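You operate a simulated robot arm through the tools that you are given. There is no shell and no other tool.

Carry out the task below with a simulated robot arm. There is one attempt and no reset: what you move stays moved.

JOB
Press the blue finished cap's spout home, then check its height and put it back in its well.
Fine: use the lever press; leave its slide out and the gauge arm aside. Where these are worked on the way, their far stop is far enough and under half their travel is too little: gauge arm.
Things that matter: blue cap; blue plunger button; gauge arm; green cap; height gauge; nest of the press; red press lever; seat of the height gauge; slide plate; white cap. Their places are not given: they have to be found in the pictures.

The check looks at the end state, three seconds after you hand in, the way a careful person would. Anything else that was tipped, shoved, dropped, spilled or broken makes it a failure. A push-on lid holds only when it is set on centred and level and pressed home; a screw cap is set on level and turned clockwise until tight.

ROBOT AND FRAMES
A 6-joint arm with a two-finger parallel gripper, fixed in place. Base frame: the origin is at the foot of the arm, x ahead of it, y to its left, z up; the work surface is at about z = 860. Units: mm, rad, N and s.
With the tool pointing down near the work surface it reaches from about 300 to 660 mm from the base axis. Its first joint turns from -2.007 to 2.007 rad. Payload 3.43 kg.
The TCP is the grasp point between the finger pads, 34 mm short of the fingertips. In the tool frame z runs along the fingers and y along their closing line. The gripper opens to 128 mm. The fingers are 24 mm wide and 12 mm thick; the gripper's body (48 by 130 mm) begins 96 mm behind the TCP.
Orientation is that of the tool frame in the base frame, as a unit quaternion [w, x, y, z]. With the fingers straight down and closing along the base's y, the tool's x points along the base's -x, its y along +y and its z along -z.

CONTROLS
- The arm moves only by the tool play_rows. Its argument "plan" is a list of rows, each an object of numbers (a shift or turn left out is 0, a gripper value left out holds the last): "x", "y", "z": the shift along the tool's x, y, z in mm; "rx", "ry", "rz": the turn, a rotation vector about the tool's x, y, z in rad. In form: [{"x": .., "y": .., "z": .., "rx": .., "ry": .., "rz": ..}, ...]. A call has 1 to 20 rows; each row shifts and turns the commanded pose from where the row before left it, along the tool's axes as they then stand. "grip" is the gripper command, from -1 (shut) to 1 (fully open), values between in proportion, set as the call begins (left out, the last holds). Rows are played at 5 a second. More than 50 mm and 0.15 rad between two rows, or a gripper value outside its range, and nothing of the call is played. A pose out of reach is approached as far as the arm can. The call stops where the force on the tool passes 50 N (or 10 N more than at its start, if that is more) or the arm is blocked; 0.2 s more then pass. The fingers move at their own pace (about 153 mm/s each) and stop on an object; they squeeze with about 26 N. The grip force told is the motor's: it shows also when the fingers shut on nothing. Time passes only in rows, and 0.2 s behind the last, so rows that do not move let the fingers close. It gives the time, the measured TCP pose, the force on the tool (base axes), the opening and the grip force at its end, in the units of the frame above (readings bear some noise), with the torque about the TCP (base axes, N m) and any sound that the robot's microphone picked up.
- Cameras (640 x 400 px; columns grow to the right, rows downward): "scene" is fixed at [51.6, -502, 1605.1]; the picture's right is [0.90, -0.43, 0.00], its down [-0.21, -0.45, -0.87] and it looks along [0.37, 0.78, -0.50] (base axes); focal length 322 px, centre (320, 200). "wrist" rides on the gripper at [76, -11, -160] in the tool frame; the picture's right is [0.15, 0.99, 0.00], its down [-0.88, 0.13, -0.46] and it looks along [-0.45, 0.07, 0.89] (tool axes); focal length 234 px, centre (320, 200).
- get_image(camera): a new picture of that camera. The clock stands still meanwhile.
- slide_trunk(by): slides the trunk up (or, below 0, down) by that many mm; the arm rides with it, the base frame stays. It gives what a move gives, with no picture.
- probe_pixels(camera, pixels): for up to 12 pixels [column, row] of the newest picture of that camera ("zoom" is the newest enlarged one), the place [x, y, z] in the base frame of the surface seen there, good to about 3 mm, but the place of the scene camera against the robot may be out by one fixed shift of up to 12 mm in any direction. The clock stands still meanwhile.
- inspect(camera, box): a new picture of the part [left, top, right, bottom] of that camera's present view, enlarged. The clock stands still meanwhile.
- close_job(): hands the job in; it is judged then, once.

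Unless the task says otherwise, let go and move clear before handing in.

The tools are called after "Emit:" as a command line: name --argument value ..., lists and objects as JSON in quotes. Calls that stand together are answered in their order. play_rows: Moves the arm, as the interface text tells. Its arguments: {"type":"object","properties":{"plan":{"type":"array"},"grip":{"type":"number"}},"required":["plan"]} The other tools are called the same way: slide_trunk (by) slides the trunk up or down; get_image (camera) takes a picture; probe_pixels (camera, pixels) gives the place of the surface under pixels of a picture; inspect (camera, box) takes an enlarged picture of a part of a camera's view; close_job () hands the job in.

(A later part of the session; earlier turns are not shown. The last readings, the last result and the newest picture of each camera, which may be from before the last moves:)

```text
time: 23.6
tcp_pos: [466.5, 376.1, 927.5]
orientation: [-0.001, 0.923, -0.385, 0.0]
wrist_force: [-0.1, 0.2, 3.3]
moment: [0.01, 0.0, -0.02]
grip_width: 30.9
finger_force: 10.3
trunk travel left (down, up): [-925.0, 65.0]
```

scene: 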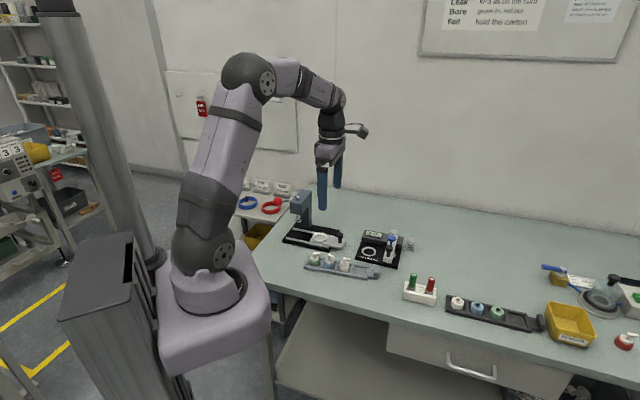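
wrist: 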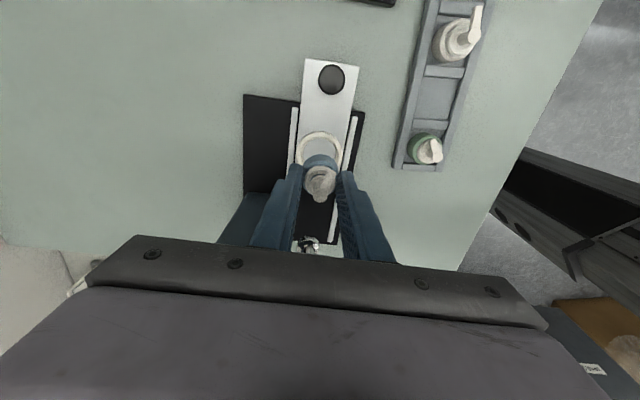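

Contact is felt (+3 N) with the cap on the nest floor. I'll open the fingers and rise.

Emit:
play_rows --plan '[{"z": 0}, {"z": 0}, {"z": 0}]' --grip -0.1

Emit:
play_rows --plan '[{"z": -15}, {"z": -20}, {"z": -25}, {"z": -25}]'

Emit:
get_image --camera "wrist"

Emit:
inspect --camera "wrist" --box '[250, 100, 390, 200]'

Emit:
inspect --camera "scene" --box '[270, 180, 370, 260]'

```text
time: 24.4
tcp_pos: [466.6, 375.4, 927.3]
orientation: [0.0, 0.923, -0.385, 0.0]
wrist_force: [-0.8, 0.1, -0.5]
moment: [-0.01, -0.03, 0.0]
grip_width: 57.7
finger_force: 0.0
trunk travel left (down, up): [-925.0, 65.0]
```

```text
time: 25.4
tcp_pos: [463.2, 376.9, 1011.3]
orientation: [0.002, 0.923, -0.386, 0.0]
wrist_force: [-0.1, -0.1, 0.2]
moment: [0.0, 0.01, 0.02]
grip_width: 57.6
finger_force: 0.0
trunk travel left (down, up): [-925.0, 65.0]
```

```text
taken
```

wrist: 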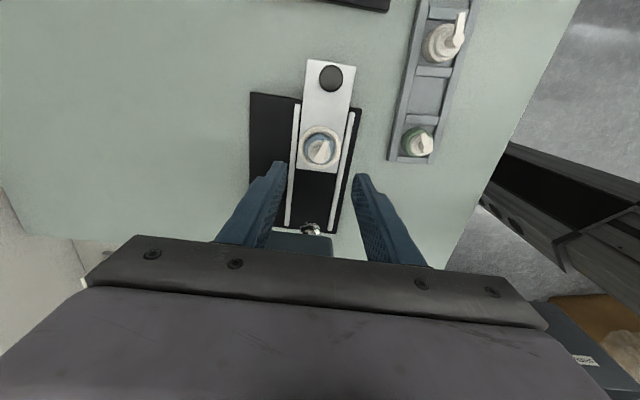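

```text
4.00 times, centred on (320, 150) of wrist
```

zoom: 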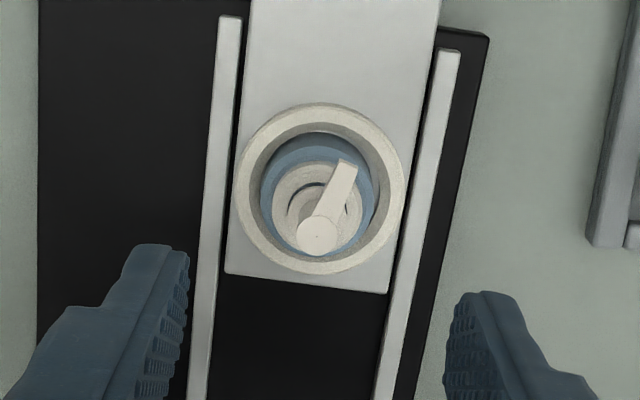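

```text
5.00 times, centred on (320, 220) of scene
```

zoom: 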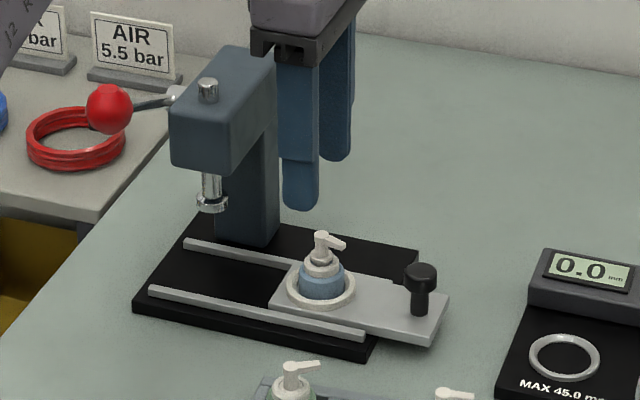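

The cap stands upright and centred in the nest. Next I'll locate the slide knob at wrist pixel (331,78) precisely.

Emit:
inspect --camera "wrist" --box '[280, 50, 380, 110]'

```text
6.40 times, centred on (330, 80) of wrist
```

zoom: 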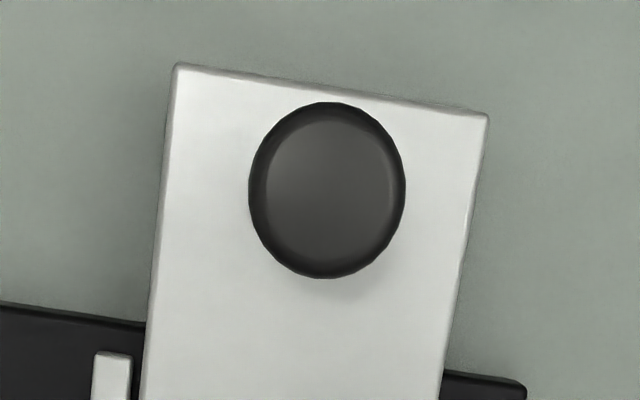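

Emit:
probe_pixels --camera "zoom" --pixels '[[328, 188], [275, 188], [382, 188], [328, 130], [328, 240], [180, 75], [482, 120], [160, 250], [465, 250], [110, 370]]'

```text
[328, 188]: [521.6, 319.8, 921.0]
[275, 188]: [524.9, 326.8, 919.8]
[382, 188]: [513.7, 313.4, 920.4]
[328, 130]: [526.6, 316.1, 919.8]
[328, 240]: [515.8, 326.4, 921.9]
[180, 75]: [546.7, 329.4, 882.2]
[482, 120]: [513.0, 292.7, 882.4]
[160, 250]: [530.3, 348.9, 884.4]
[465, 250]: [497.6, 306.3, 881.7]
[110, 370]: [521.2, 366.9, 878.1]
```

The knob centre is at about (520.5,320.5), roughly 25 mm across with its top at z≈921, and it lies on the slide's axis. I'll move over it, descend astride and grip it.

Emit:
play_rows --plan '[{"x": 19.2}, {"x": 19.2}, {"x": 19.2}, {"x": 19.1}, {"z": 15}, {"z": 15}, {"z": 15}]'

Emit:
inspect --camera "wrist" --box '[240, 110, 400, 220]'

```text
time: 27.0
tcp_pos: [519.3, 320.9, 967.6]
orientation: [0.0, 0.923, -0.385, 0.0]
wrist_force: [0.4, 0.6, -0.9]
moment: [-0.01, -0.01, 0.0]
grip_width: 57.7
finger_force: 0.0
trunk travel left (down, up): [-925.0, 65.0]
```

```text
3.64 times, centred on (320, 165) of wrist
```

zoom: 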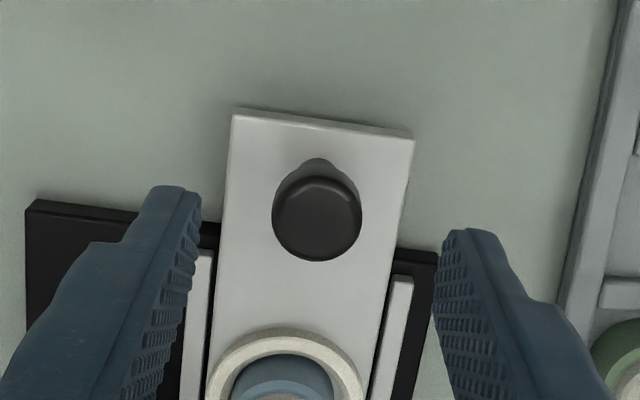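

Emit:
play_rows --plan '[{"x": 2, "z": 10}, {"z": 10}, {"z": 9}]'

Emit:
inspect --camera "scene" --box '[300, 200, 380, 260]'

Emit:
inspect --camera "wrist" --box '[240, 110, 400, 220]'

```text
time: 27.8
tcp_pos: [521.2, 318.8, 936.4]
orientation: [0.0, 0.923, -0.386, 0.0]
wrist_force: [-0.4, 0.7, 0.1]
moment: [0.0, 0.04, -0.01]
grip_width: 57.5
finger_force: 0.0
trunk travel left (down, up): [-925.0, 65.0]
```

```text
6.67 times, centred on (340, 230) of scene
```

zoom: 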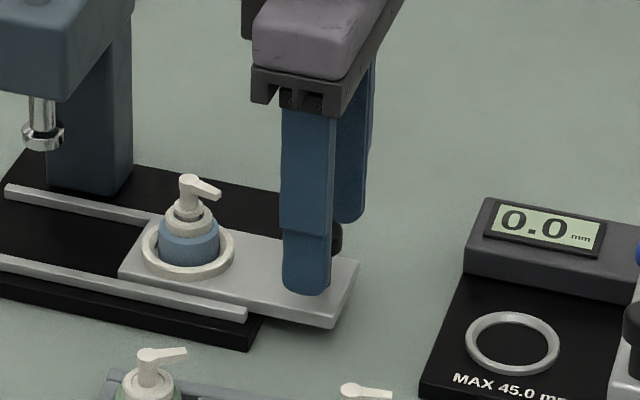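

```text
3.64 times, centred on (320, 165) of wrist
```

zoom: 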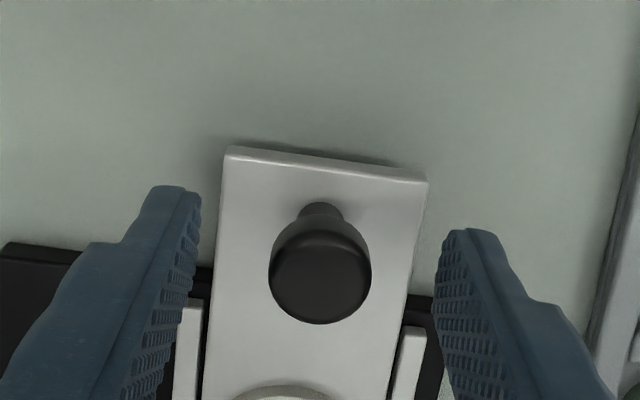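

Fingers are astride the knob. I'll close on it.

Emit:
play_rows --plan '[{"z": 0}, {"z": 0}, {"z": 0}, {"z": 0}]' --grip -1

Emit:
inspect --camera "wrist" --box '[240, 110, 400, 220]'

```text
time: 28.8
tcp_pos: [522.1, 320.0, 936.6]
orientation: [0.0, 0.923, -0.384, 0.0]
wrist_force: [-0.8, -0.6, -0.7]
moment: [-0.08, -0.12, 0.03]
grip_width: 23.3
finger_force: 45.4
trunk travel left (down, up): [-925.0, 65.0]
```

```text
3.64 times, centred on (320, 165) of wrist
```

zoom: 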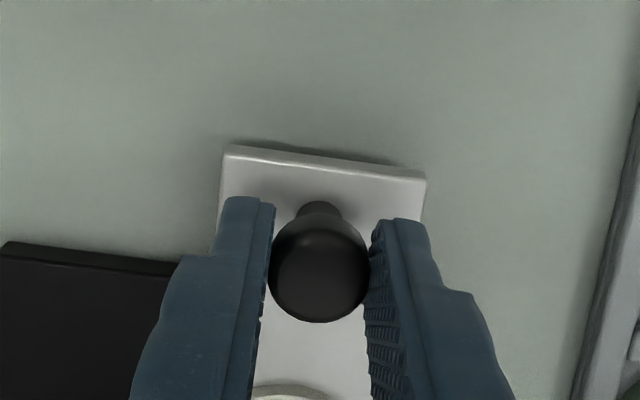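

The knob is gripped at 23 mm. I'll push the slide in slowly along its rails (-tool x).

Emit:
play_rows --plan '[{"x": -2}, {"x": -3}, {"x": -4}, {"x": -4}, {"x": -4}, {"x": -4}, {"x": -4}, {"x": -4}, {"x": -4}, {"x": -3}]'

Emit:
inspect --camera "scene" --box '[270, 180, 370, 260]'

```text
time: 31.0
tcp_pos: [495.6, 346.1, 936.8]
orientation: [0.001, 0.923, -0.385, 0.0]
wrist_force: [-4.4, -3.9, -14.2]
moment: [-0.45, -0.45, -0.07]
grip_width: 23.2
finger_force: 44.8
trunk travel left (down, up): [-925.0, 65.0]
```

```text
5.00 times, centred on (320, 220) of scene
```

zoom: 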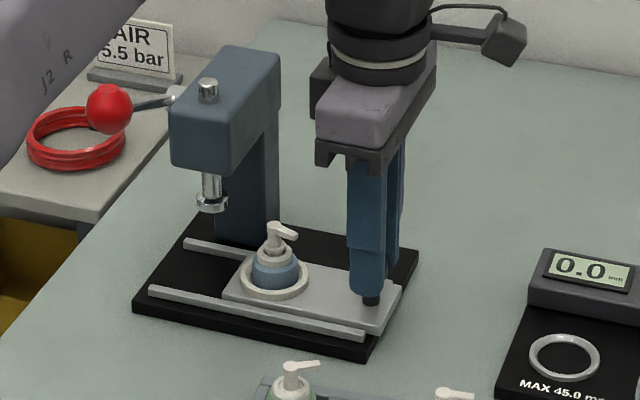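

The slide moves with the cap upright. A slight downward and side load has built up, so I'll ease it while continuing.

Emit:
play_rows --plan '[{"z": 0.5, "y": 0.3}, {"x": -3, "z": 0.2}, {"x": -4}, {"x": -4}, {"x": -4}, {"x": -4}, {"x": -4}, {"x": -4}, {"x": -4}, {"x": -3}]'

Emit:
inspect --camera "scene" --box '[270, 180, 370, 260]'

```text
time: 33.2
tcp_pos: [472.3, 369.0, 937.4]
orientation: [0.001, 0.923, -0.385, 0.0]
wrist_force: [-1.8, -1.7, -13.9]
moment: [0.01, 0.23, -0.13]
grip_width: 23.1
finger_force: 45.2
trunk travel left (down, up): [-925.0, 65.0]
```

```text
5.00 times, centred on (320, 220) of scene
```

zoom: 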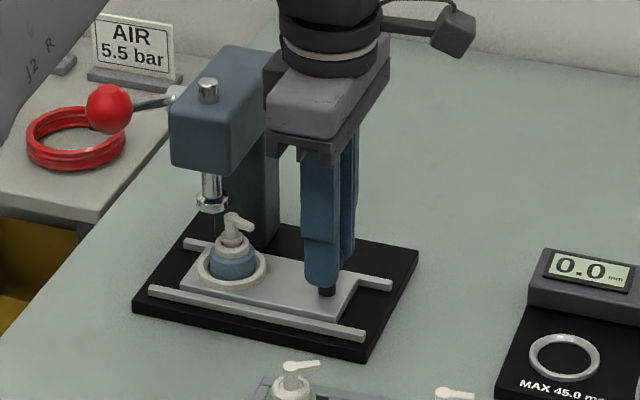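

Emit:
play_rows --plan '[{"x": -3, "z": 0.4}, {"x": -3}, {"x": -3}, {"x": -2}]'

Emit:
inspect --camera "scene" --box '[270, 180, 370, 260]'

Emit:
get_image --camera "wrist"

```text
time: 34.2
tcp_pos: [464.0, 378.4, 937.4]
orientation: [-0.001, 0.923, -0.384, -0.001]
wrist_force: [-2.4, -1.1, -10.1]
moment: [0.2, 0.14, 0.16]
grip_width: 23.0
finger_force: 44.9
trunk travel left (down, up): [-925.0, 65.0]
```

```text
5.00 times, centred on (320, 220) of scene
```

zoom: 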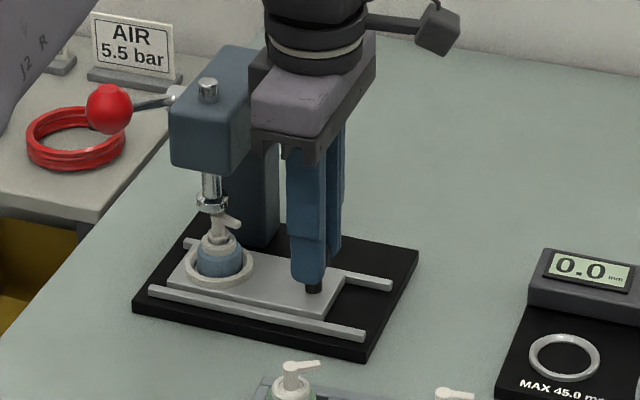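

```text
taken
```

wrist: 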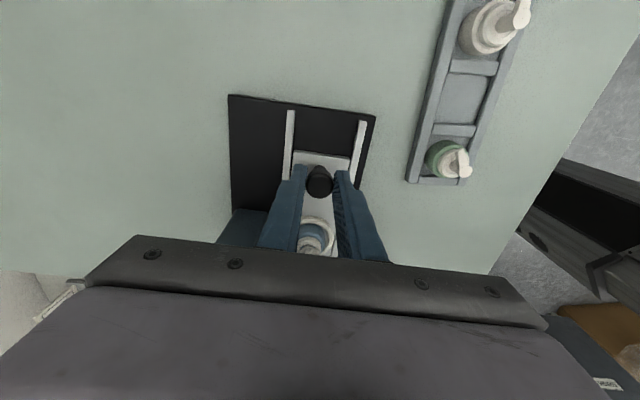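

The slide has gone in about 81 mm and the head is nearly under the ram (zoom (212,205)). I'll creep to the far stop.

Emit:
play_rows --plan '[{"x": -1.5, "z": 0.3}, {"x": -1.5}, {"x": -1}]'

Emit:
play_rows --plan '[{"x": -1}, {"x": -1}]'

Emit:
inspect --camera "scene" --box '[290, 195, 340, 245]'

```text
time: 35.0
tcp_pos: [462.2, 380.1, 937.0]
orientation: [0.0, 0.923, -0.385, 0.0]
wrist_force: [-2.1, -3.9, -4.8]
moment: [0.38, 0.44, -0.02]
grip_width: 23.1
finger_force: 45.6
trunk travel left (down, up): [-925.0, 65.0]
```

```text
time: 35.6
tcp_pos: [462.0, 380.1, 936.4]
orientation: [-0.001, 0.923, -0.385, 0.001]
wrist_force: [3.9, -10.5, 1.4]
moment: [0.16, 0.53, -0.11]
grip_width: 23.1
finger_force: 44.6
trunk travel left (down, up): [-925.0, 65.0]
```

```text
8.00 times, centred on (315, 220) of scene
```

zoom: 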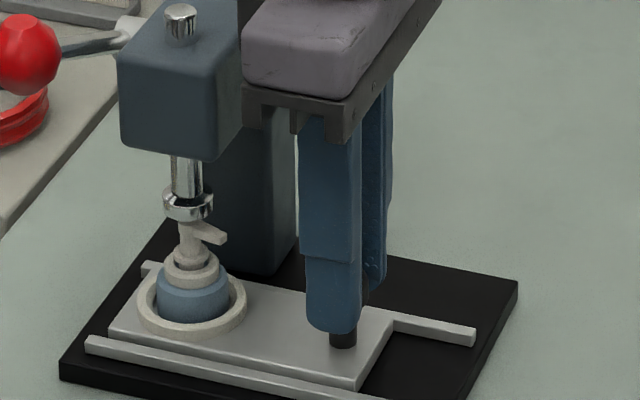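

The slide resists at about 85 mm (force ≈10 N against motion) and the head sits under the ram. One more small push will confirm the stop.

Emit:
play_rows --plan '[{"x": -1}, {"x": -0.5}]'

Emit:
play_rows --plan '[{"x": 2.2}]'

```text
time: 36.2
tcp_pos: [461.6, 379.9, 937.3]
orientation: [-0.002, 0.923, -0.385, 0.0]
wrist_force: [11.9, -13.1, 3.9]
moment: [-0.41, -0.17, -0.13]
grip_width: 23.1
finger_force: 45.2
trunk travel left (down, up): [-925.0, 65.0]
```

```text
time: 36.6
tcp_pos: [461.3, 380.5, 937.5]
orientation: [-0.001, 0.923, -0.384, 0.001]
wrist_force: [9.1, -7.7, 4.8]
moment: [-0.99, -0.75, -0.04]
grip_width: 23.4
finger_force: 45.3
trunk travel left (down, up): [-925.0, 65.0]
```

The slide is at its far stop. I'll release the knob, rise straight up, then turn the tool a quarter turn for the lever.

Emit:
play_rows --plan '[{"z": 0}, {"z": 0}, {"z": 0}]' --grip -0.1

Emit:
play_rows --plan '[{"z": -10}, {"z": -25}, {"z": -35}, {"z": -45}, {"z": -45}, {"z": -45}]'

Emit:
inspect --camera "scene" --box '[270, 180, 370, 260]'

Emit:
get_image --camera "wrist"

```text
time: 37.4
tcp_pos: [459.3, 379.0, 936.4]
orientation: [0.0, 0.923, -0.385, 0.0]
wrist_force: [0.5, 0.4, -0.4]
moment: [0.02, 0.0, 0.0]
grip_width: 57.8
finger_force: 0.1
trunk travel left (down, up): [-925.0, 65.0]
```

```text
time: 38.8
tcp_pos: [461.1, 381.7, 1143.8]
orientation: [0.0, 0.923, -0.386, 0.0]
wrist_force: [-0.4, 0.5, -0.1]
moment: [-0.01, -0.01, -0.03]
grip_width: 57.8
finger_force: 0.1
trunk travel left (down, up): [-925.0, 65.0]
```

```text
5.00 times, centred on (320, 220) of scene
```

zoom: 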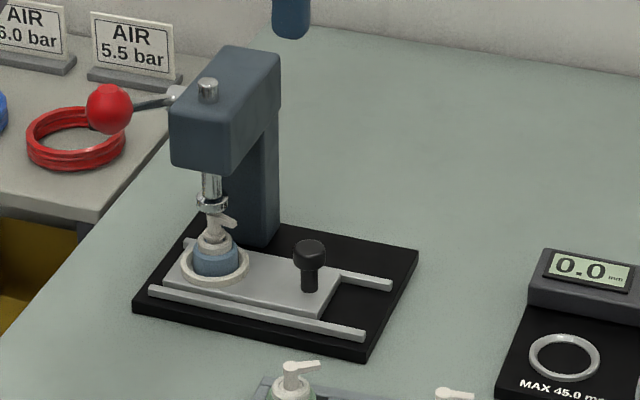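

```text
taken
```

wrist: 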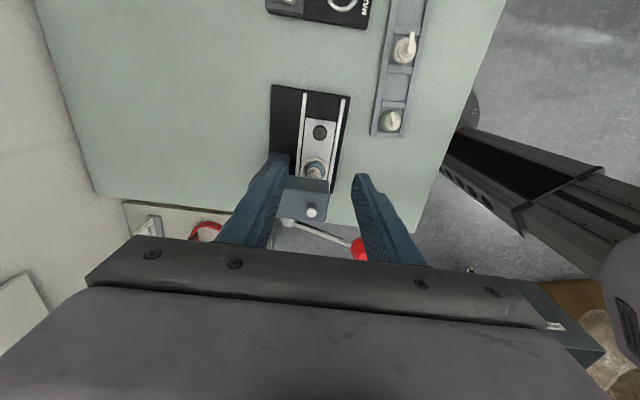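

The cap stands under the ram with the knob released. I'll turn a quarter turn and move above the red ball.

Emit:
play_rows --plan '[{"rz": 0.1428}, {"rz": 0.1428}, {"rz": 0.1428}, {"rz": 0.1428}, {"rz": 0.1428}, {"rz": 0.1428}, {"rz": 0.1428}, {"rz": 0.1428}, {"rz": 0.1428}, {"rz": 0.1428}, {"rz": 0.1428}, {"x": 14.8, "y": 23.4}, {"x": 14.8, "y": 23.4}, {"x": 14.8, "y": 23.4}, {"x": 14.8, "y": 23.4}, {"x": 14.8, "y": 23.4}]'

Emit:
play_rows --plan '[{"z": 0}]'

Emit:
get_image --camera "wrist"

Emit:
inspect --camera "wrist" --box '[240, 120, 400, 240]'

Emit:
get_image --camera "scene"

```text
time: 42.2
tcp_pos: [327.1, 410.8, 1142.7]
orientation: [0.0, -0.38, 0.925, 0.0]
wrist_force: [-1.2, -0.4, -0.9]
moment: [0.01, -0.05, 0.0]
grip_width: 57.4
finger_force: 0.0
trunk travel left (down, up): [-925.0, 65.0]
```

```text
time: 42.6
tcp_pos: [326.7, 411.0, 1143.6]
orientation: [0.0, -0.38, 0.925, 0.0]
wrist_force: [0.0, -1.0, 0.3]
moment: [-0.03, 0.0, -0.02]
grip_width: 57.7
finger_force: 0.1
trunk travel left (down, up): [-925.0, 65.0]
```

```text
taken
```

wrist: 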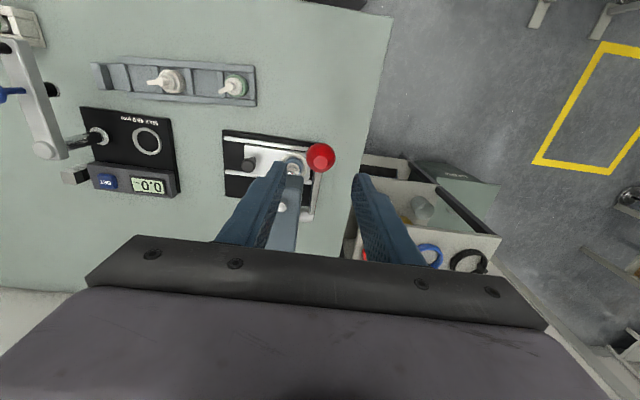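

```text
3.33 times, centred on (320, 180) of wrist
```

zoom: 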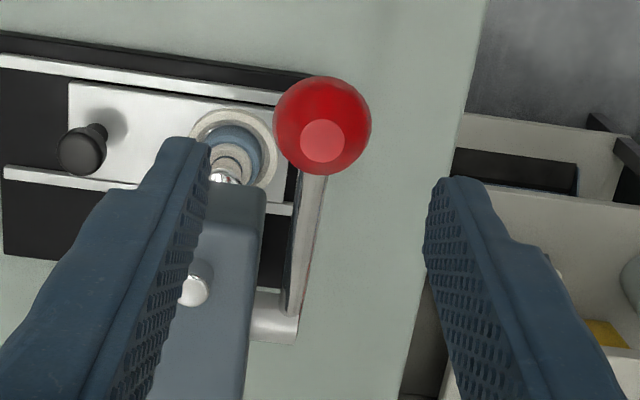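

```text
taken
```

scene: 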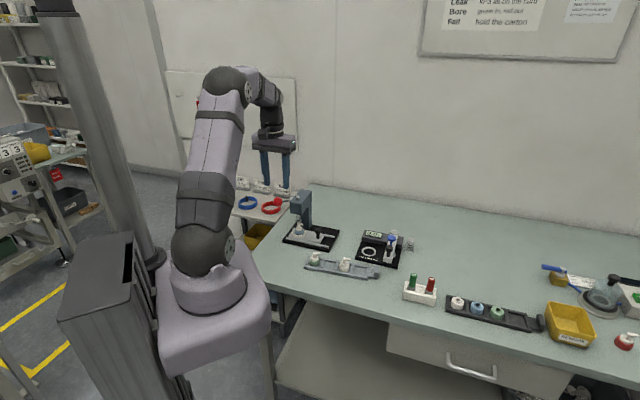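

Emit:
probe_pixels --camera "zoom" --pixels '[[322, 140], [322, 95], [285, 125], [360, 125], [322, 165], [312, 200], [303, 250], [295, 290], [275, 325], [195, 290], [230, 220], [255, 300]]'

Emit:
probe_pixels --camera "zoom" --pixels '[[222, 175], [240, 190], [215, 300], [260, 190], [240, 390], [230, 150], [240, 170], [82, 150], [232, 125], [300, 320], [285, 300], [322, 120]]'

```text
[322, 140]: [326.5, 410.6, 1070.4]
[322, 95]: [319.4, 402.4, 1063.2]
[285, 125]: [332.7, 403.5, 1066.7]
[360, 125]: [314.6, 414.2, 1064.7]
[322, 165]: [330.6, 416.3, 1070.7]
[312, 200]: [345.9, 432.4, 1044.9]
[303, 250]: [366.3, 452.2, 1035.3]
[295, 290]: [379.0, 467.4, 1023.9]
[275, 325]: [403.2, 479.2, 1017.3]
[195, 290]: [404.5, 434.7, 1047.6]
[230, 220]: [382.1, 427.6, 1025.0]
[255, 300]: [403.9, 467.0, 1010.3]
```

```text
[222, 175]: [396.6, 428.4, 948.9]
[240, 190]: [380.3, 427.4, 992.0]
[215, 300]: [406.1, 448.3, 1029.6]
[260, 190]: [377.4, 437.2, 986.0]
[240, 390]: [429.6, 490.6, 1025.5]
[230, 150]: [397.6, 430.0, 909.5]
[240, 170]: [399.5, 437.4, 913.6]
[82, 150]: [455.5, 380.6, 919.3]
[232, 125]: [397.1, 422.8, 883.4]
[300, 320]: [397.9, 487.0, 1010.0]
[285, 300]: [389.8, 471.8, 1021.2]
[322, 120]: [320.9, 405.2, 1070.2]
```

The ball centre is near (325.4,410.8,1056) and the pivot is about 104 mm further in at z≈1013, so the lever length is about 112 mm. The head front stays clear of the fingers. I'll descend astride the ball and grip it.

Emit:
play_rows --plan '[{"x": 1, "y": 1, "z": 20}, {"z": 20}, {"z": 15}, {"z": 13}]'

Emit:
inspect --camera "wrist" --box '[240, 120, 400, 240]'

Emit:
inspect --camera "scene" --box '[250, 140, 350, 250]'

```text
time: 43.6
tcp_pos: [325.7, 412.2, 1072.3]
orientation: [0.0, -0.38, 0.925, 0.0]
wrist_force: [0.3, 0.2, 0.1]
moment: [0.02, 0.02, -0.02]
grip_width: 57.4
finger_force: 0.0
trunk travel left (down, up): [-925.0, 65.0]
```

```text
3.33 times, centred on (320, 180) of wrist
```

zoom: 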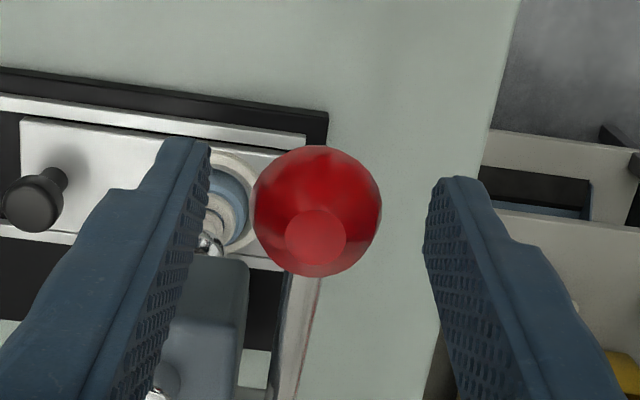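

```text
3.64 times, centred on (300, 195) of scene
```

zoom: 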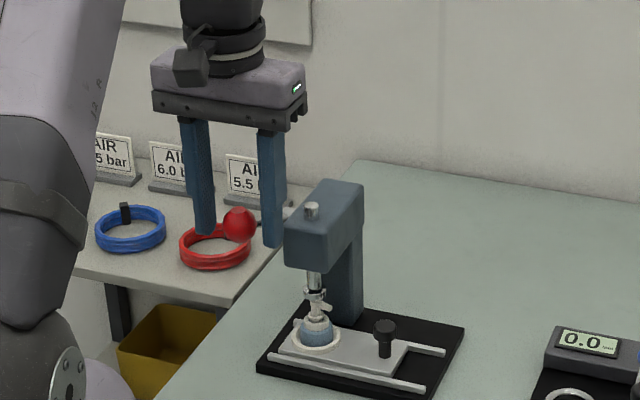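

The ball is centred between the fingers at zoom (318,210). Closing now.

Emit:
play_rows --plan '[{"z": 0}, {"z": 0}, {"z": 0}, {"z": 0}]' --grip -1

Emit:
inspect --camera "wrist" --box '[240, 120, 400, 240]'

```text
time: 44.6
tcp_pos: [326.4, 411.9, 1072.6]
orientation: [0.0, -0.38, 0.925, 0.0]
wrist_force: [3.3, -4.2, -0.7]
moment: [-0.07, -0.13, 0.0]
grip_width: 31.5
finger_force: 44.9
trunk travel left (down, up): [-925.0, 65.0]
```

```text
3.33 times, centred on (320, 180) of wrist
```

zoom: 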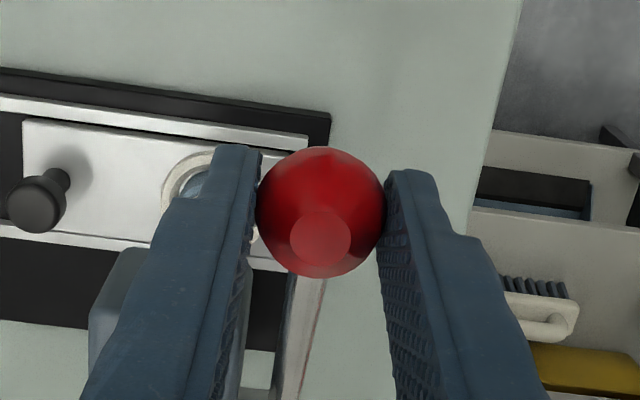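

Gripped. I'll swing the lever down along its arc, in small steps at first to check the forces.

Emit:
play_rows --plan '[{"y": -0.4}, {"x": 1.5, "z": 4}, {"x": 1.5, "z": 4.1}, {"x": 1.1, "z": 3.8}, {"x": 1.1, "z": 3.8}]'

Emit:
inspect --camera "scene" --box '[250, 140, 350, 250]'

```text
time: 45.8
tcp_pos: [324.1, 406.3, 1057.6]
orientation: [0.001, -0.381, 0.925, 0.001]
wrist_force: [7.5, -4.8, 11.8]
moment: [0.79, -1.0, -0.02]
grip_width: 31.8
finger_force: 44.7
trunk travel left (down, up): [-925.0, 65.0]
```

```text
3.64 times, centred on (300, 195) of scene
```

zoom: 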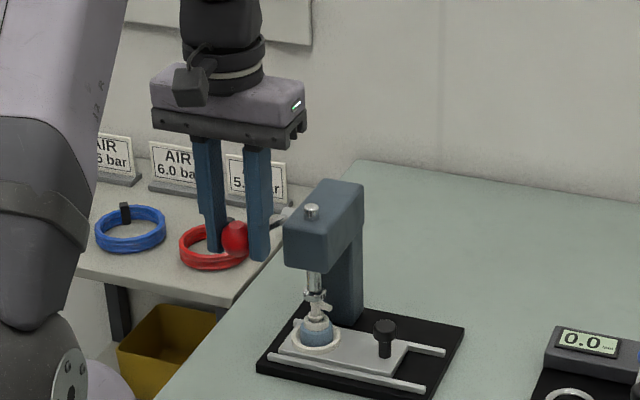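

The lever moves with about 12 N of resistance. I'll relieve the small side load and continue down the arc.

Emit:
play_rows --plan '[{"y": -0.8}, {"x": 0.8, "z": 3.8}, {"x": 0.8, "z": 3.9}, {"x": 0.6, "z": 3.8}, {"x": 0.5, "z": 3.9}, {"x": 0.3, "z": 3.9}, {"x": 0.2, "z": 4}]'

Emit:
inspect --camera "scene" --box '[270, 170, 350, 250]'

```text
time: 47.4
tcp_pos: [319.2, 403.8, 1033.3]
orientation: [0.0, -0.38, 0.925, 0.0]
wrist_force: [1.3, -0.5, 11.3]
moment: [0.86, -0.83, 0.0]
grip_width: 31.9
finger_force: 45.1
trunk travel left (down, up): [-925.0, 65.0]
```

```text
5.00 times, centred on (310, 210) of scene
```

zoom: 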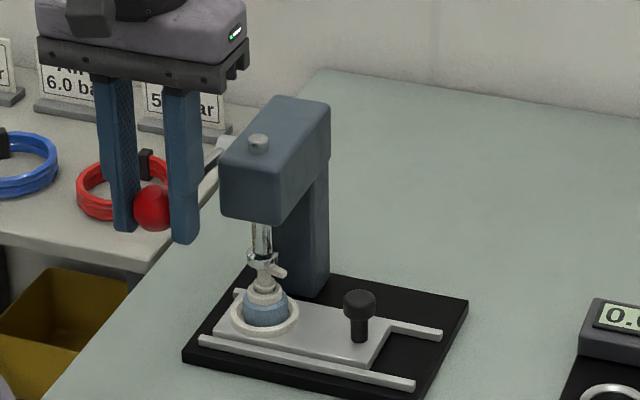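

The ram is coming down onto the head. I'll continue along the arc.

Emit:
play_rows --plan '[{"z": 3.9}, {"z": 3.9}, {"x": -0.2, "z": 3.9}, {"x": -0.3, "z": 4}, {"x": -0.5, "z": 3.8}, {"x": -0.6, "z": 3.9}]'

Emit:
inspect --camera "scene" --box '[270, 170, 350, 250]'

```text
time: 48.8
tcp_pos: [318.1, 403.3, 1012.4]
orientation: [0.0, -0.381, 0.924, 0.0]
wrist_force: [0.5, -11.4, 11.3]
moment: [0.57, -0.81, 0.05]
grip_width: 31.7
finger_force: 45.1
trunk travel left (down, up): [-925.0, 65.0]
```

```text
5.00 times, centred on (310, 210) of scene
```

zoom: 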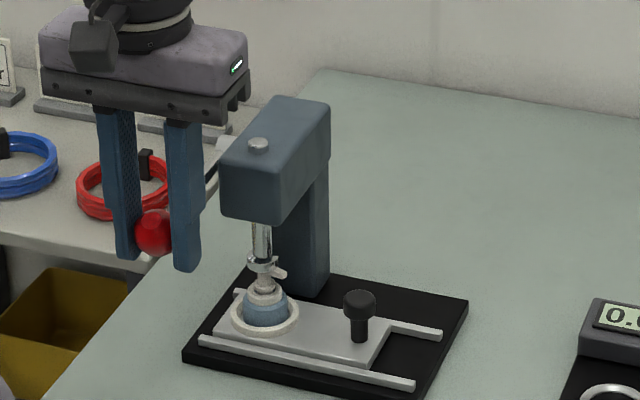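

Emit:
play_rows --plan '[{"x": 0.8, "y": -0.8}, {"x": -0.6, "z": 3.8}, {"x": -0.7, "z": 3.8}, {"x": -0.9, "z": 3.8}, {"x": -1.0, "z": 3.8}]'

Emit:
inspect --camera "scene" --box '[270, 170, 350, 250]'

```text
time: 50.0
tcp_pos: [320.5, 405.9, 996.3]
orientation: [0.0, -0.382, 0.924, 0.001]
wrist_force: [-6.5, -7.5, 9.7]
moment: [0.72, -0.68, 0.01]
grip_width: 31.7
finger_force: 44.9
trunk travel left (down, up): [-925.0, 65.0]
```

```text
5.00 times, centred on (310, 210) of scene
```

zoom: 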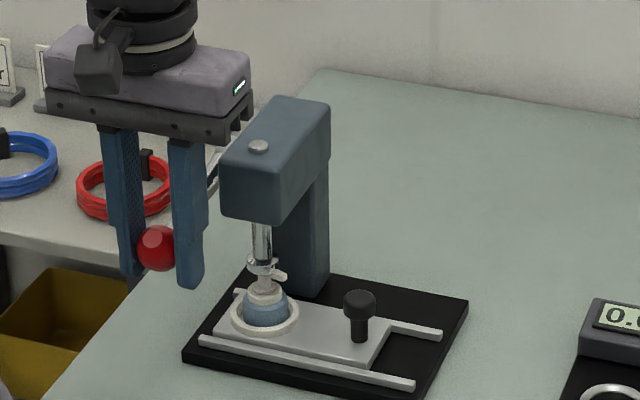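

Emit:
play_rows --plan '[{"x": 1.2, "z": 1}, {"x": -0.6, "z": 3.6}, {"x": -0.8, "z": 3.6}, {"x": -0.9, "z": 3.6}, {"x": -1.0, "z": 3.6}]'

Emit:
inspect --camera "scene" --box '[270, 170, 350, 250]'

```text
time: 51.2
tcp_pos: [323.8, 408.2, 980.6]
orientation: [0.001, -0.38, 0.925, 0.0]
wrist_force: [-6.3, -3.7, 11.4]
moment: [0.67, -0.71, -0.03]
grip_width: 31.6
finger_force: 44.7
trunk travel left (down, up): [-925.0, 65.0]
```

```text
5.00 times, centred on (310, 210) of scene
```

zoom: 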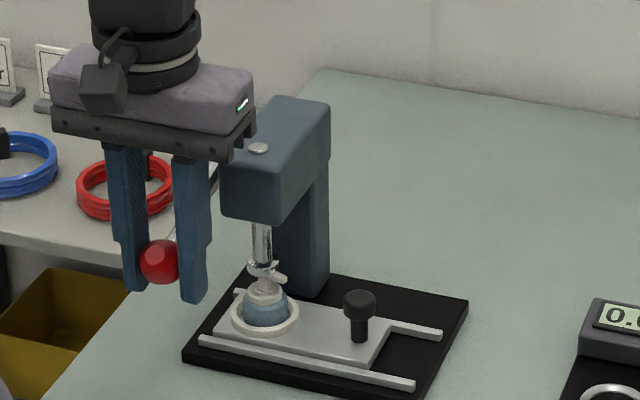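

Emit:
inspect --camera "scene" --box '[305, 205, 340, 245]'

Emit:
get_image --camera "wrist"

```text
10.00 times, centred on (322, 225) of scene
```

zoom: 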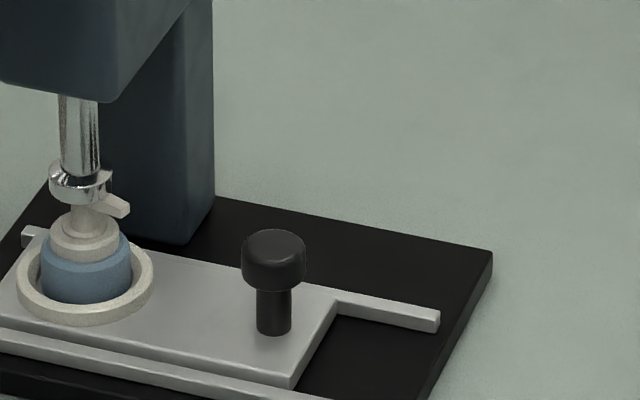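

```text
taken
```

wrist: 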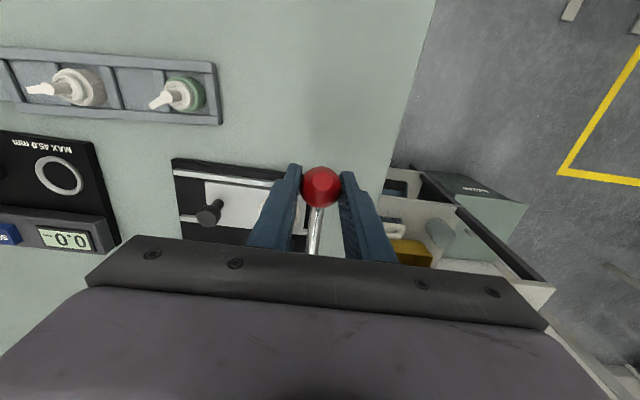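

The ram is at the head now and resistance is still about 11 N. I'll continue along a refitted arc (pivot a bit lower).

Emit:
play_rows --plan '[{"x": -1.0, "z": 3.4}, {"x": -1.3, "z": 3.4}, {"x": -1.5, "z": 3.4}]'

Emit:
inspect --camera "scene" --box '[305, 205, 340, 245]'

```text
time: 52.0
tcp_pos: [324.8, 409.5, 970.5]
orientation: [0.001, -0.38, 0.925, 0.0]
wrist_force: [-3.7, -4.4, 10.5]
moment: [0.68, -0.7, 0.0]
grip_width: 31.8
finger_force: 44.4
trunk travel left (down, up): [-925.0, 65.0]
```

```text
10.00 times, centred on (322, 225) of scene
```

zoom: 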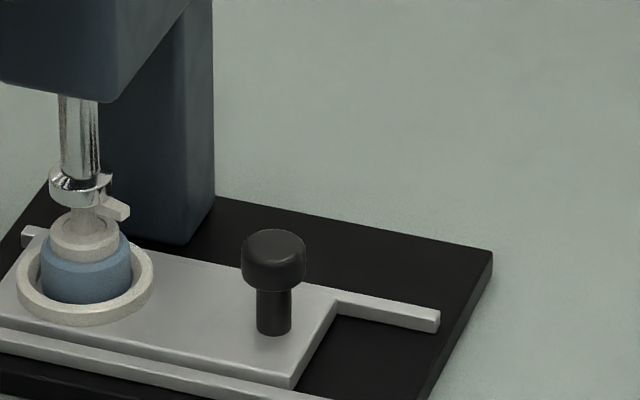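

Emit:
play_rows --plan '[{"x": -1.4, "z": 3.3}, {"x": -1.6, "z": 3.3}, {"x": -1.8, "z": 3.3}]'

Emit:
inspect --camera "scene" --box '[305, 205, 340, 245]'

```text
time: 52.8
tcp_pos: [328.0, 411.6, 962.6]
orientation: [0.001, -0.38, 0.925, 0.001]
wrist_force: [-8.4, -6.8, 29.5]
moment: [-0.21, 0.27, 0.02]
grip_width: 32.1
finger_force: 45.1
trunk travel left (down, up): [-925.0, 65.0]
```

```text
10.00 times, centred on (322, 225) of scene
```

zoom: 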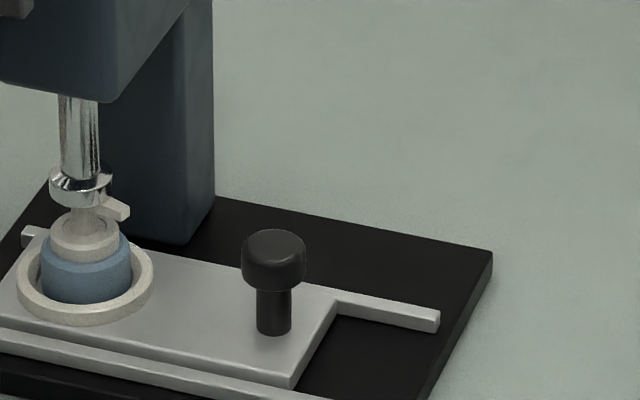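

Resistance has jumped to about 30 N, so the ram is bearing on the head or the lever is at its stop. I'll press on gently.

Emit:
play_rows --plan '[{"x": -0.6, "z": 1}, {"x": -0.6, "z": 1}]'

Emit:
play_rows --plan '[{"x": -0.6, "z": 1}, {"z": 0}]'

Emit:
inspect --camera "scene" --box '[305, 205, 340, 245]'

```text
time: 53.4
tcp_pos: [327.6, 414.4, 960.7]
orientation: [0.002, -0.381, 0.925, 0.002]
wrist_force: [-10.4, -6.4, 30.1]
moment: [-0.11, 0.13, -0.02]
grip_width: 32.6
finger_force: 45.4
trunk travel left (down, up): [-925.0, 65.0]
```

```text
time: 54.0
tcp_pos: [328.2, 413.1, 959.3]
orientation: [0.002, -0.381, 0.925, 0.001]
wrist_force: [-10.1, -7.1, 28.0]
moment: [0.0, 0.04, -0.02]
grip_width: 32.1
finger_force: 44.6
trunk travel left (down, up): [-925.0, 65.0]
```

```text
10.00 times, centred on (322, 225) of scene
```

zoom: 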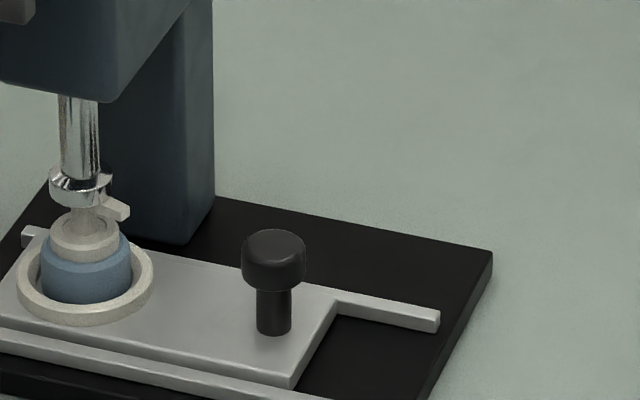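

Emit:
probe_pixels --camera "zoom" --pixels '[[78, 190], [78, 200], [120, 205], [118, 216], [88, 218], [85, 255], [85, 245], [85, 235], [75, 170], [85, 290], [85, 315], [78, 130]]'

Emit:
inspect --camera "wrist" --box '[230, 140, 390, 250]'

```text
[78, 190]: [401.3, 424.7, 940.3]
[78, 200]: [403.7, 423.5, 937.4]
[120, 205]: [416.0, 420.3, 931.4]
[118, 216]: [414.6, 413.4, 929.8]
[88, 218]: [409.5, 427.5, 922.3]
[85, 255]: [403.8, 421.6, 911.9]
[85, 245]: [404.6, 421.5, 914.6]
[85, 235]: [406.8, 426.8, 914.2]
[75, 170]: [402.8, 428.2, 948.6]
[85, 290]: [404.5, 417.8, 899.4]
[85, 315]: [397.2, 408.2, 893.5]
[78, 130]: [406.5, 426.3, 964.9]
```

```text
3.64 times, centred on (310, 195) of wrist
```

zoom: 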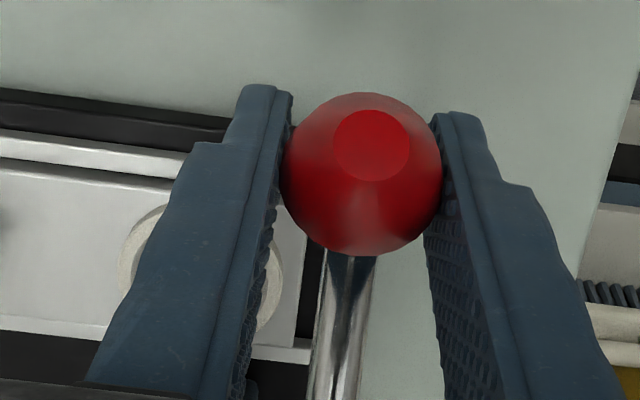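

The fingers are slipping on the ball at about 30 N (it has risen between the pads), so gripping can't press harder. I'll let go, close the fingers and press from above instead.

Emit:
play_rows --plan '[{"z": 0}, {"z": 0}, {"z": 0}]' --grip -0.1

Emit:
inspect --camera "scene" --box '[250, 160, 350, 250]'

Emit:
get_image --camera "wrist"

```text
time: 54.8
tcp_pos: [332.2, 415.8, 956.7]
orientation: [0.0, -0.38, 0.925, 0.0]
wrist_force: [0.6, -0.6, 0.5]
moment: [-0.03, 0.02, -0.01]
grip_width: 57.7
finger_force: 0.0
trunk travel left (down, up): [-925.0, 65.0]
```

```text
4.44 times, centred on (300, 205) of scene
```

zoom: 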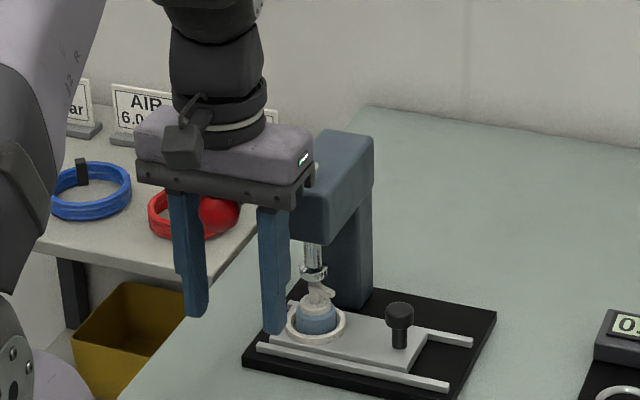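

```text
taken
```

wrist: 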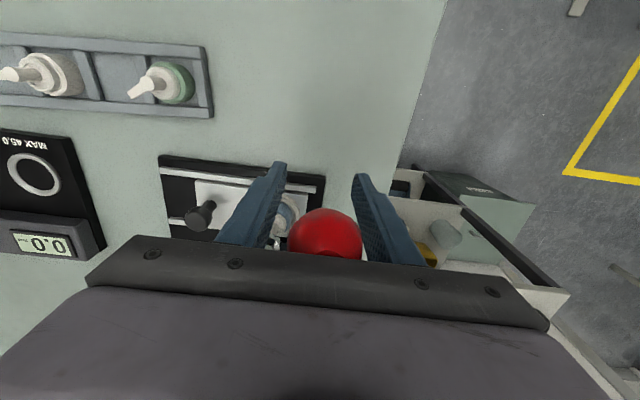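

The lever springs back up by itself and the ball now rests just under the palm. I'll rise straight up clear of it.

Emit:
play_rows --plan '[{"z": -10}, {"z": -20}, {"z": -30}, {"z": -40}, {"z": -40}, {"z": -30}]'

Emit:
get_image --camera "wrist"

Emit:
inspect --camera "scene" --box '[270, 170, 350, 250]'

Emit:
inspect --camera "scene" --box '[305, 205, 340, 245]'

```text
time: 56.2
tcp_pos: [331.1, 416.6, 1129.5]
orientation: [0.0, -0.381, 0.925, 0.0]
wrist_force: [-0.4, -0.1, 0.3]
moment: [0.0, -0.05, -0.04]
grip_width: 57.7
finger_force: 0.0
trunk travel left (down, up): [-925.0, 65.0]
```

```text
taken
```

wrist: 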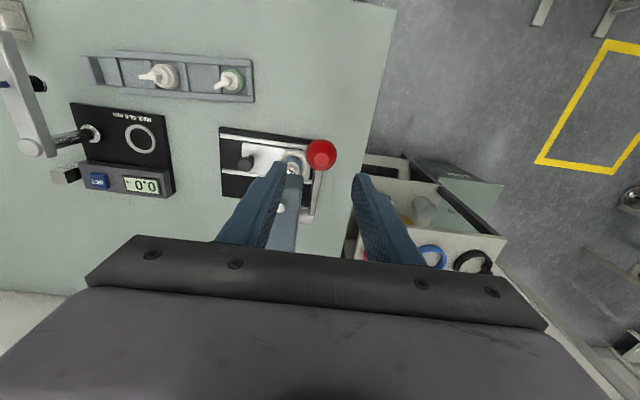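

```text
5.00 times, centred on (310, 210) of scene
```

zoom: 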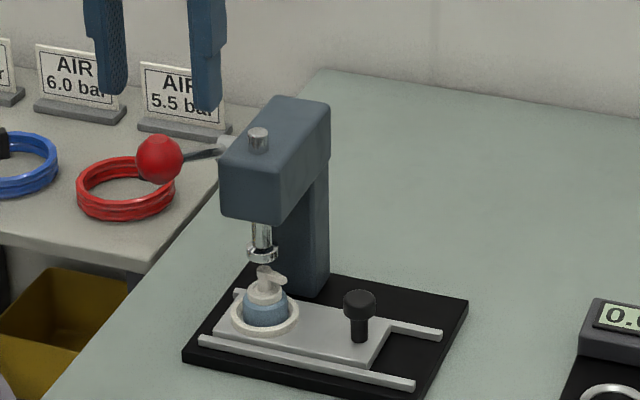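

```text
10.00 times, centred on (322, 225) of scene
```

zoom: 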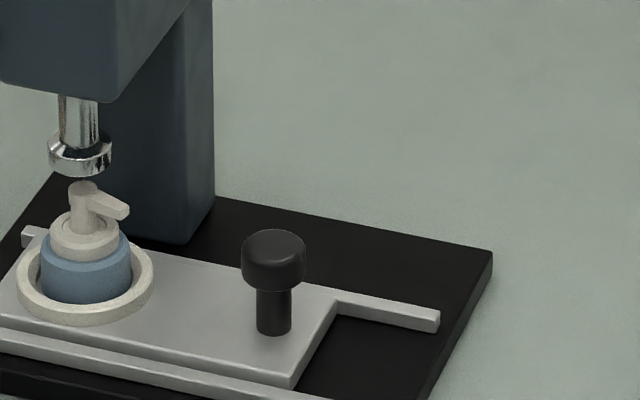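

The ram is back up and the spout looks lower now. I'll compare the blue head's height with the other finished caps by probing.

Emit:
probe_pixels --camera "zoom" --pixels '[[80, 186], [84, 188], [105, 198], [122, 207], [85, 262], [60, 313], [110, 312], [140, 285], [275, 238], [200, 300]]'

Emit:
inspect --camera "scene" --box '[305, 240, 355, 280]'

```text
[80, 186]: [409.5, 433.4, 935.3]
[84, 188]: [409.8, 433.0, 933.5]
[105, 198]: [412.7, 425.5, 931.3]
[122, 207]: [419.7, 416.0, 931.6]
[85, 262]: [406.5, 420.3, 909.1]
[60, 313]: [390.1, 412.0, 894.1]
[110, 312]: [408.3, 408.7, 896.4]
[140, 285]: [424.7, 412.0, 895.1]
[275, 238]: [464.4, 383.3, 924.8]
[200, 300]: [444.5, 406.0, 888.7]
```

```text
10.00 times, centred on (330, 260) of scene
```

zoom: 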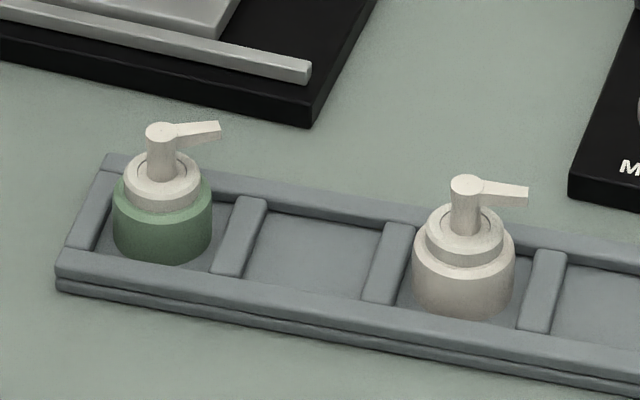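

Emit:
inspect --camera "wrist" --box '[230, 120, 350, 220]'

```text
4.00 times, centred on (290, 170) of wrist
```

zoom: 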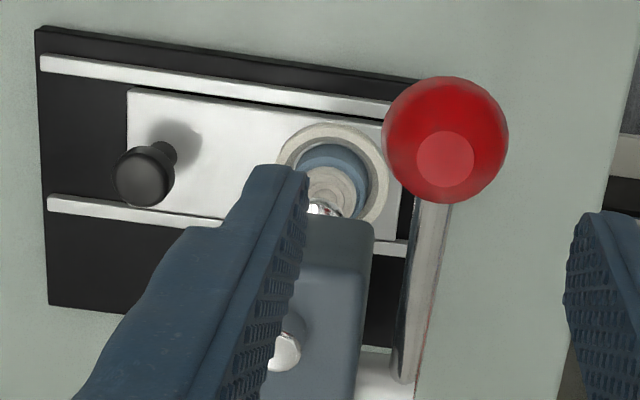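

The head is hidden from here. To be sure it's home, I'll press once more from above with closed fingers, which can push harder than the grip could.

Emit:
play_rows --plan '[{"x": 4}, {"x": 4}, {"z": 0}, {"z": 0}]' --grip -1

Emit:
play_rows --plan '[{"z": 8}, {"z": 8}, {"z": 5}]'

Emit:
inspect --camera "wrist" --box '[240, 130, 400, 240]'

```text
time: 57.2
tcp_pos: [327.2, 409.9, 1128.0]
orientation: [0.0, -0.38, 0.925, 0.0]
wrist_force: [0.8, 0.1, 0.4]
moment: [0.02, -0.01, -0.01]
grip_width: 0.0
finger_force: 25.8
trunk travel left (down, up): [-925.0, 65.0]
```

```text
time: 58.0
tcp_pos: [325.7, 411.0, 1107.2]
orientation: [0.0, -0.382, 0.924, 0.001]
wrist_force: [-0.6, 0.2, 0.2]
moment: [-0.01, 0.0, 0.0]
grip_width: 0.0
finger_force: 25.8
trunk travel left (down, up): [-925.0, 65.0]
```

```text
3.64 times, centred on (320, 185) of wrist
```

zoom: 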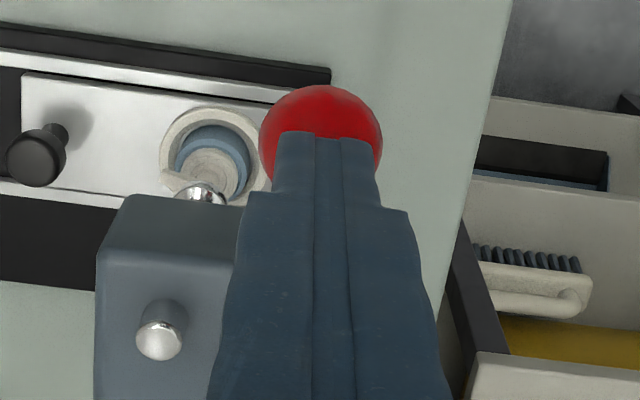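

Closed fingers are centred over the ball. Now I'll press down following the arc.

Emit:
play_rows --plan '[{"z": 3}, {"x": 2.1, "z": 5}, {"x": 2.1, "z": 5}, {"x": 1.6, "z": 5}, {"x": 1.6, "z": 5}, {"x": 1.2, "z": 5}, {"x": 1.2, "z": 5}, {"x": 0.7, "z": 5}, {"x": 0.7, "z": 5}]'

Emit:
inspect --camera "wrist" --box '[240, 130, 400, 240]'

Emit:
inspect --camera "scene" --box '[270, 170, 350, 250]'

```text
time: 60.0
tcp_pos: [317.8, 401.0, 1063.3]
orientation: [0.0, -0.38, 0.925, 0.0]
wrist_force: [0.1, 0.1, 1.5]
moment: [0.02, 0.02, -0.03]
grip_width: 0.2
finger_force: 25.8
trunk travel left (down, up): [-925.0, 65.0]
```

```text
3.64 times, centred on (320, 185) of wrist
```

zoom: 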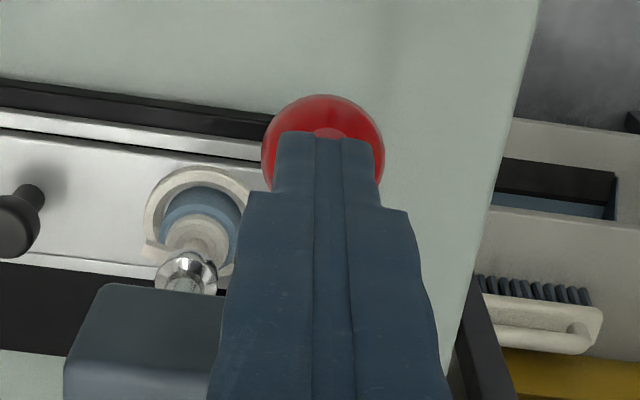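

```text
5.00 times, centred on (310, 210) of scene
```

zoom: 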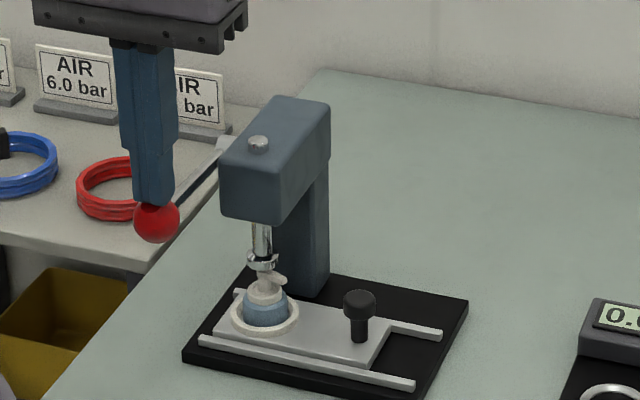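

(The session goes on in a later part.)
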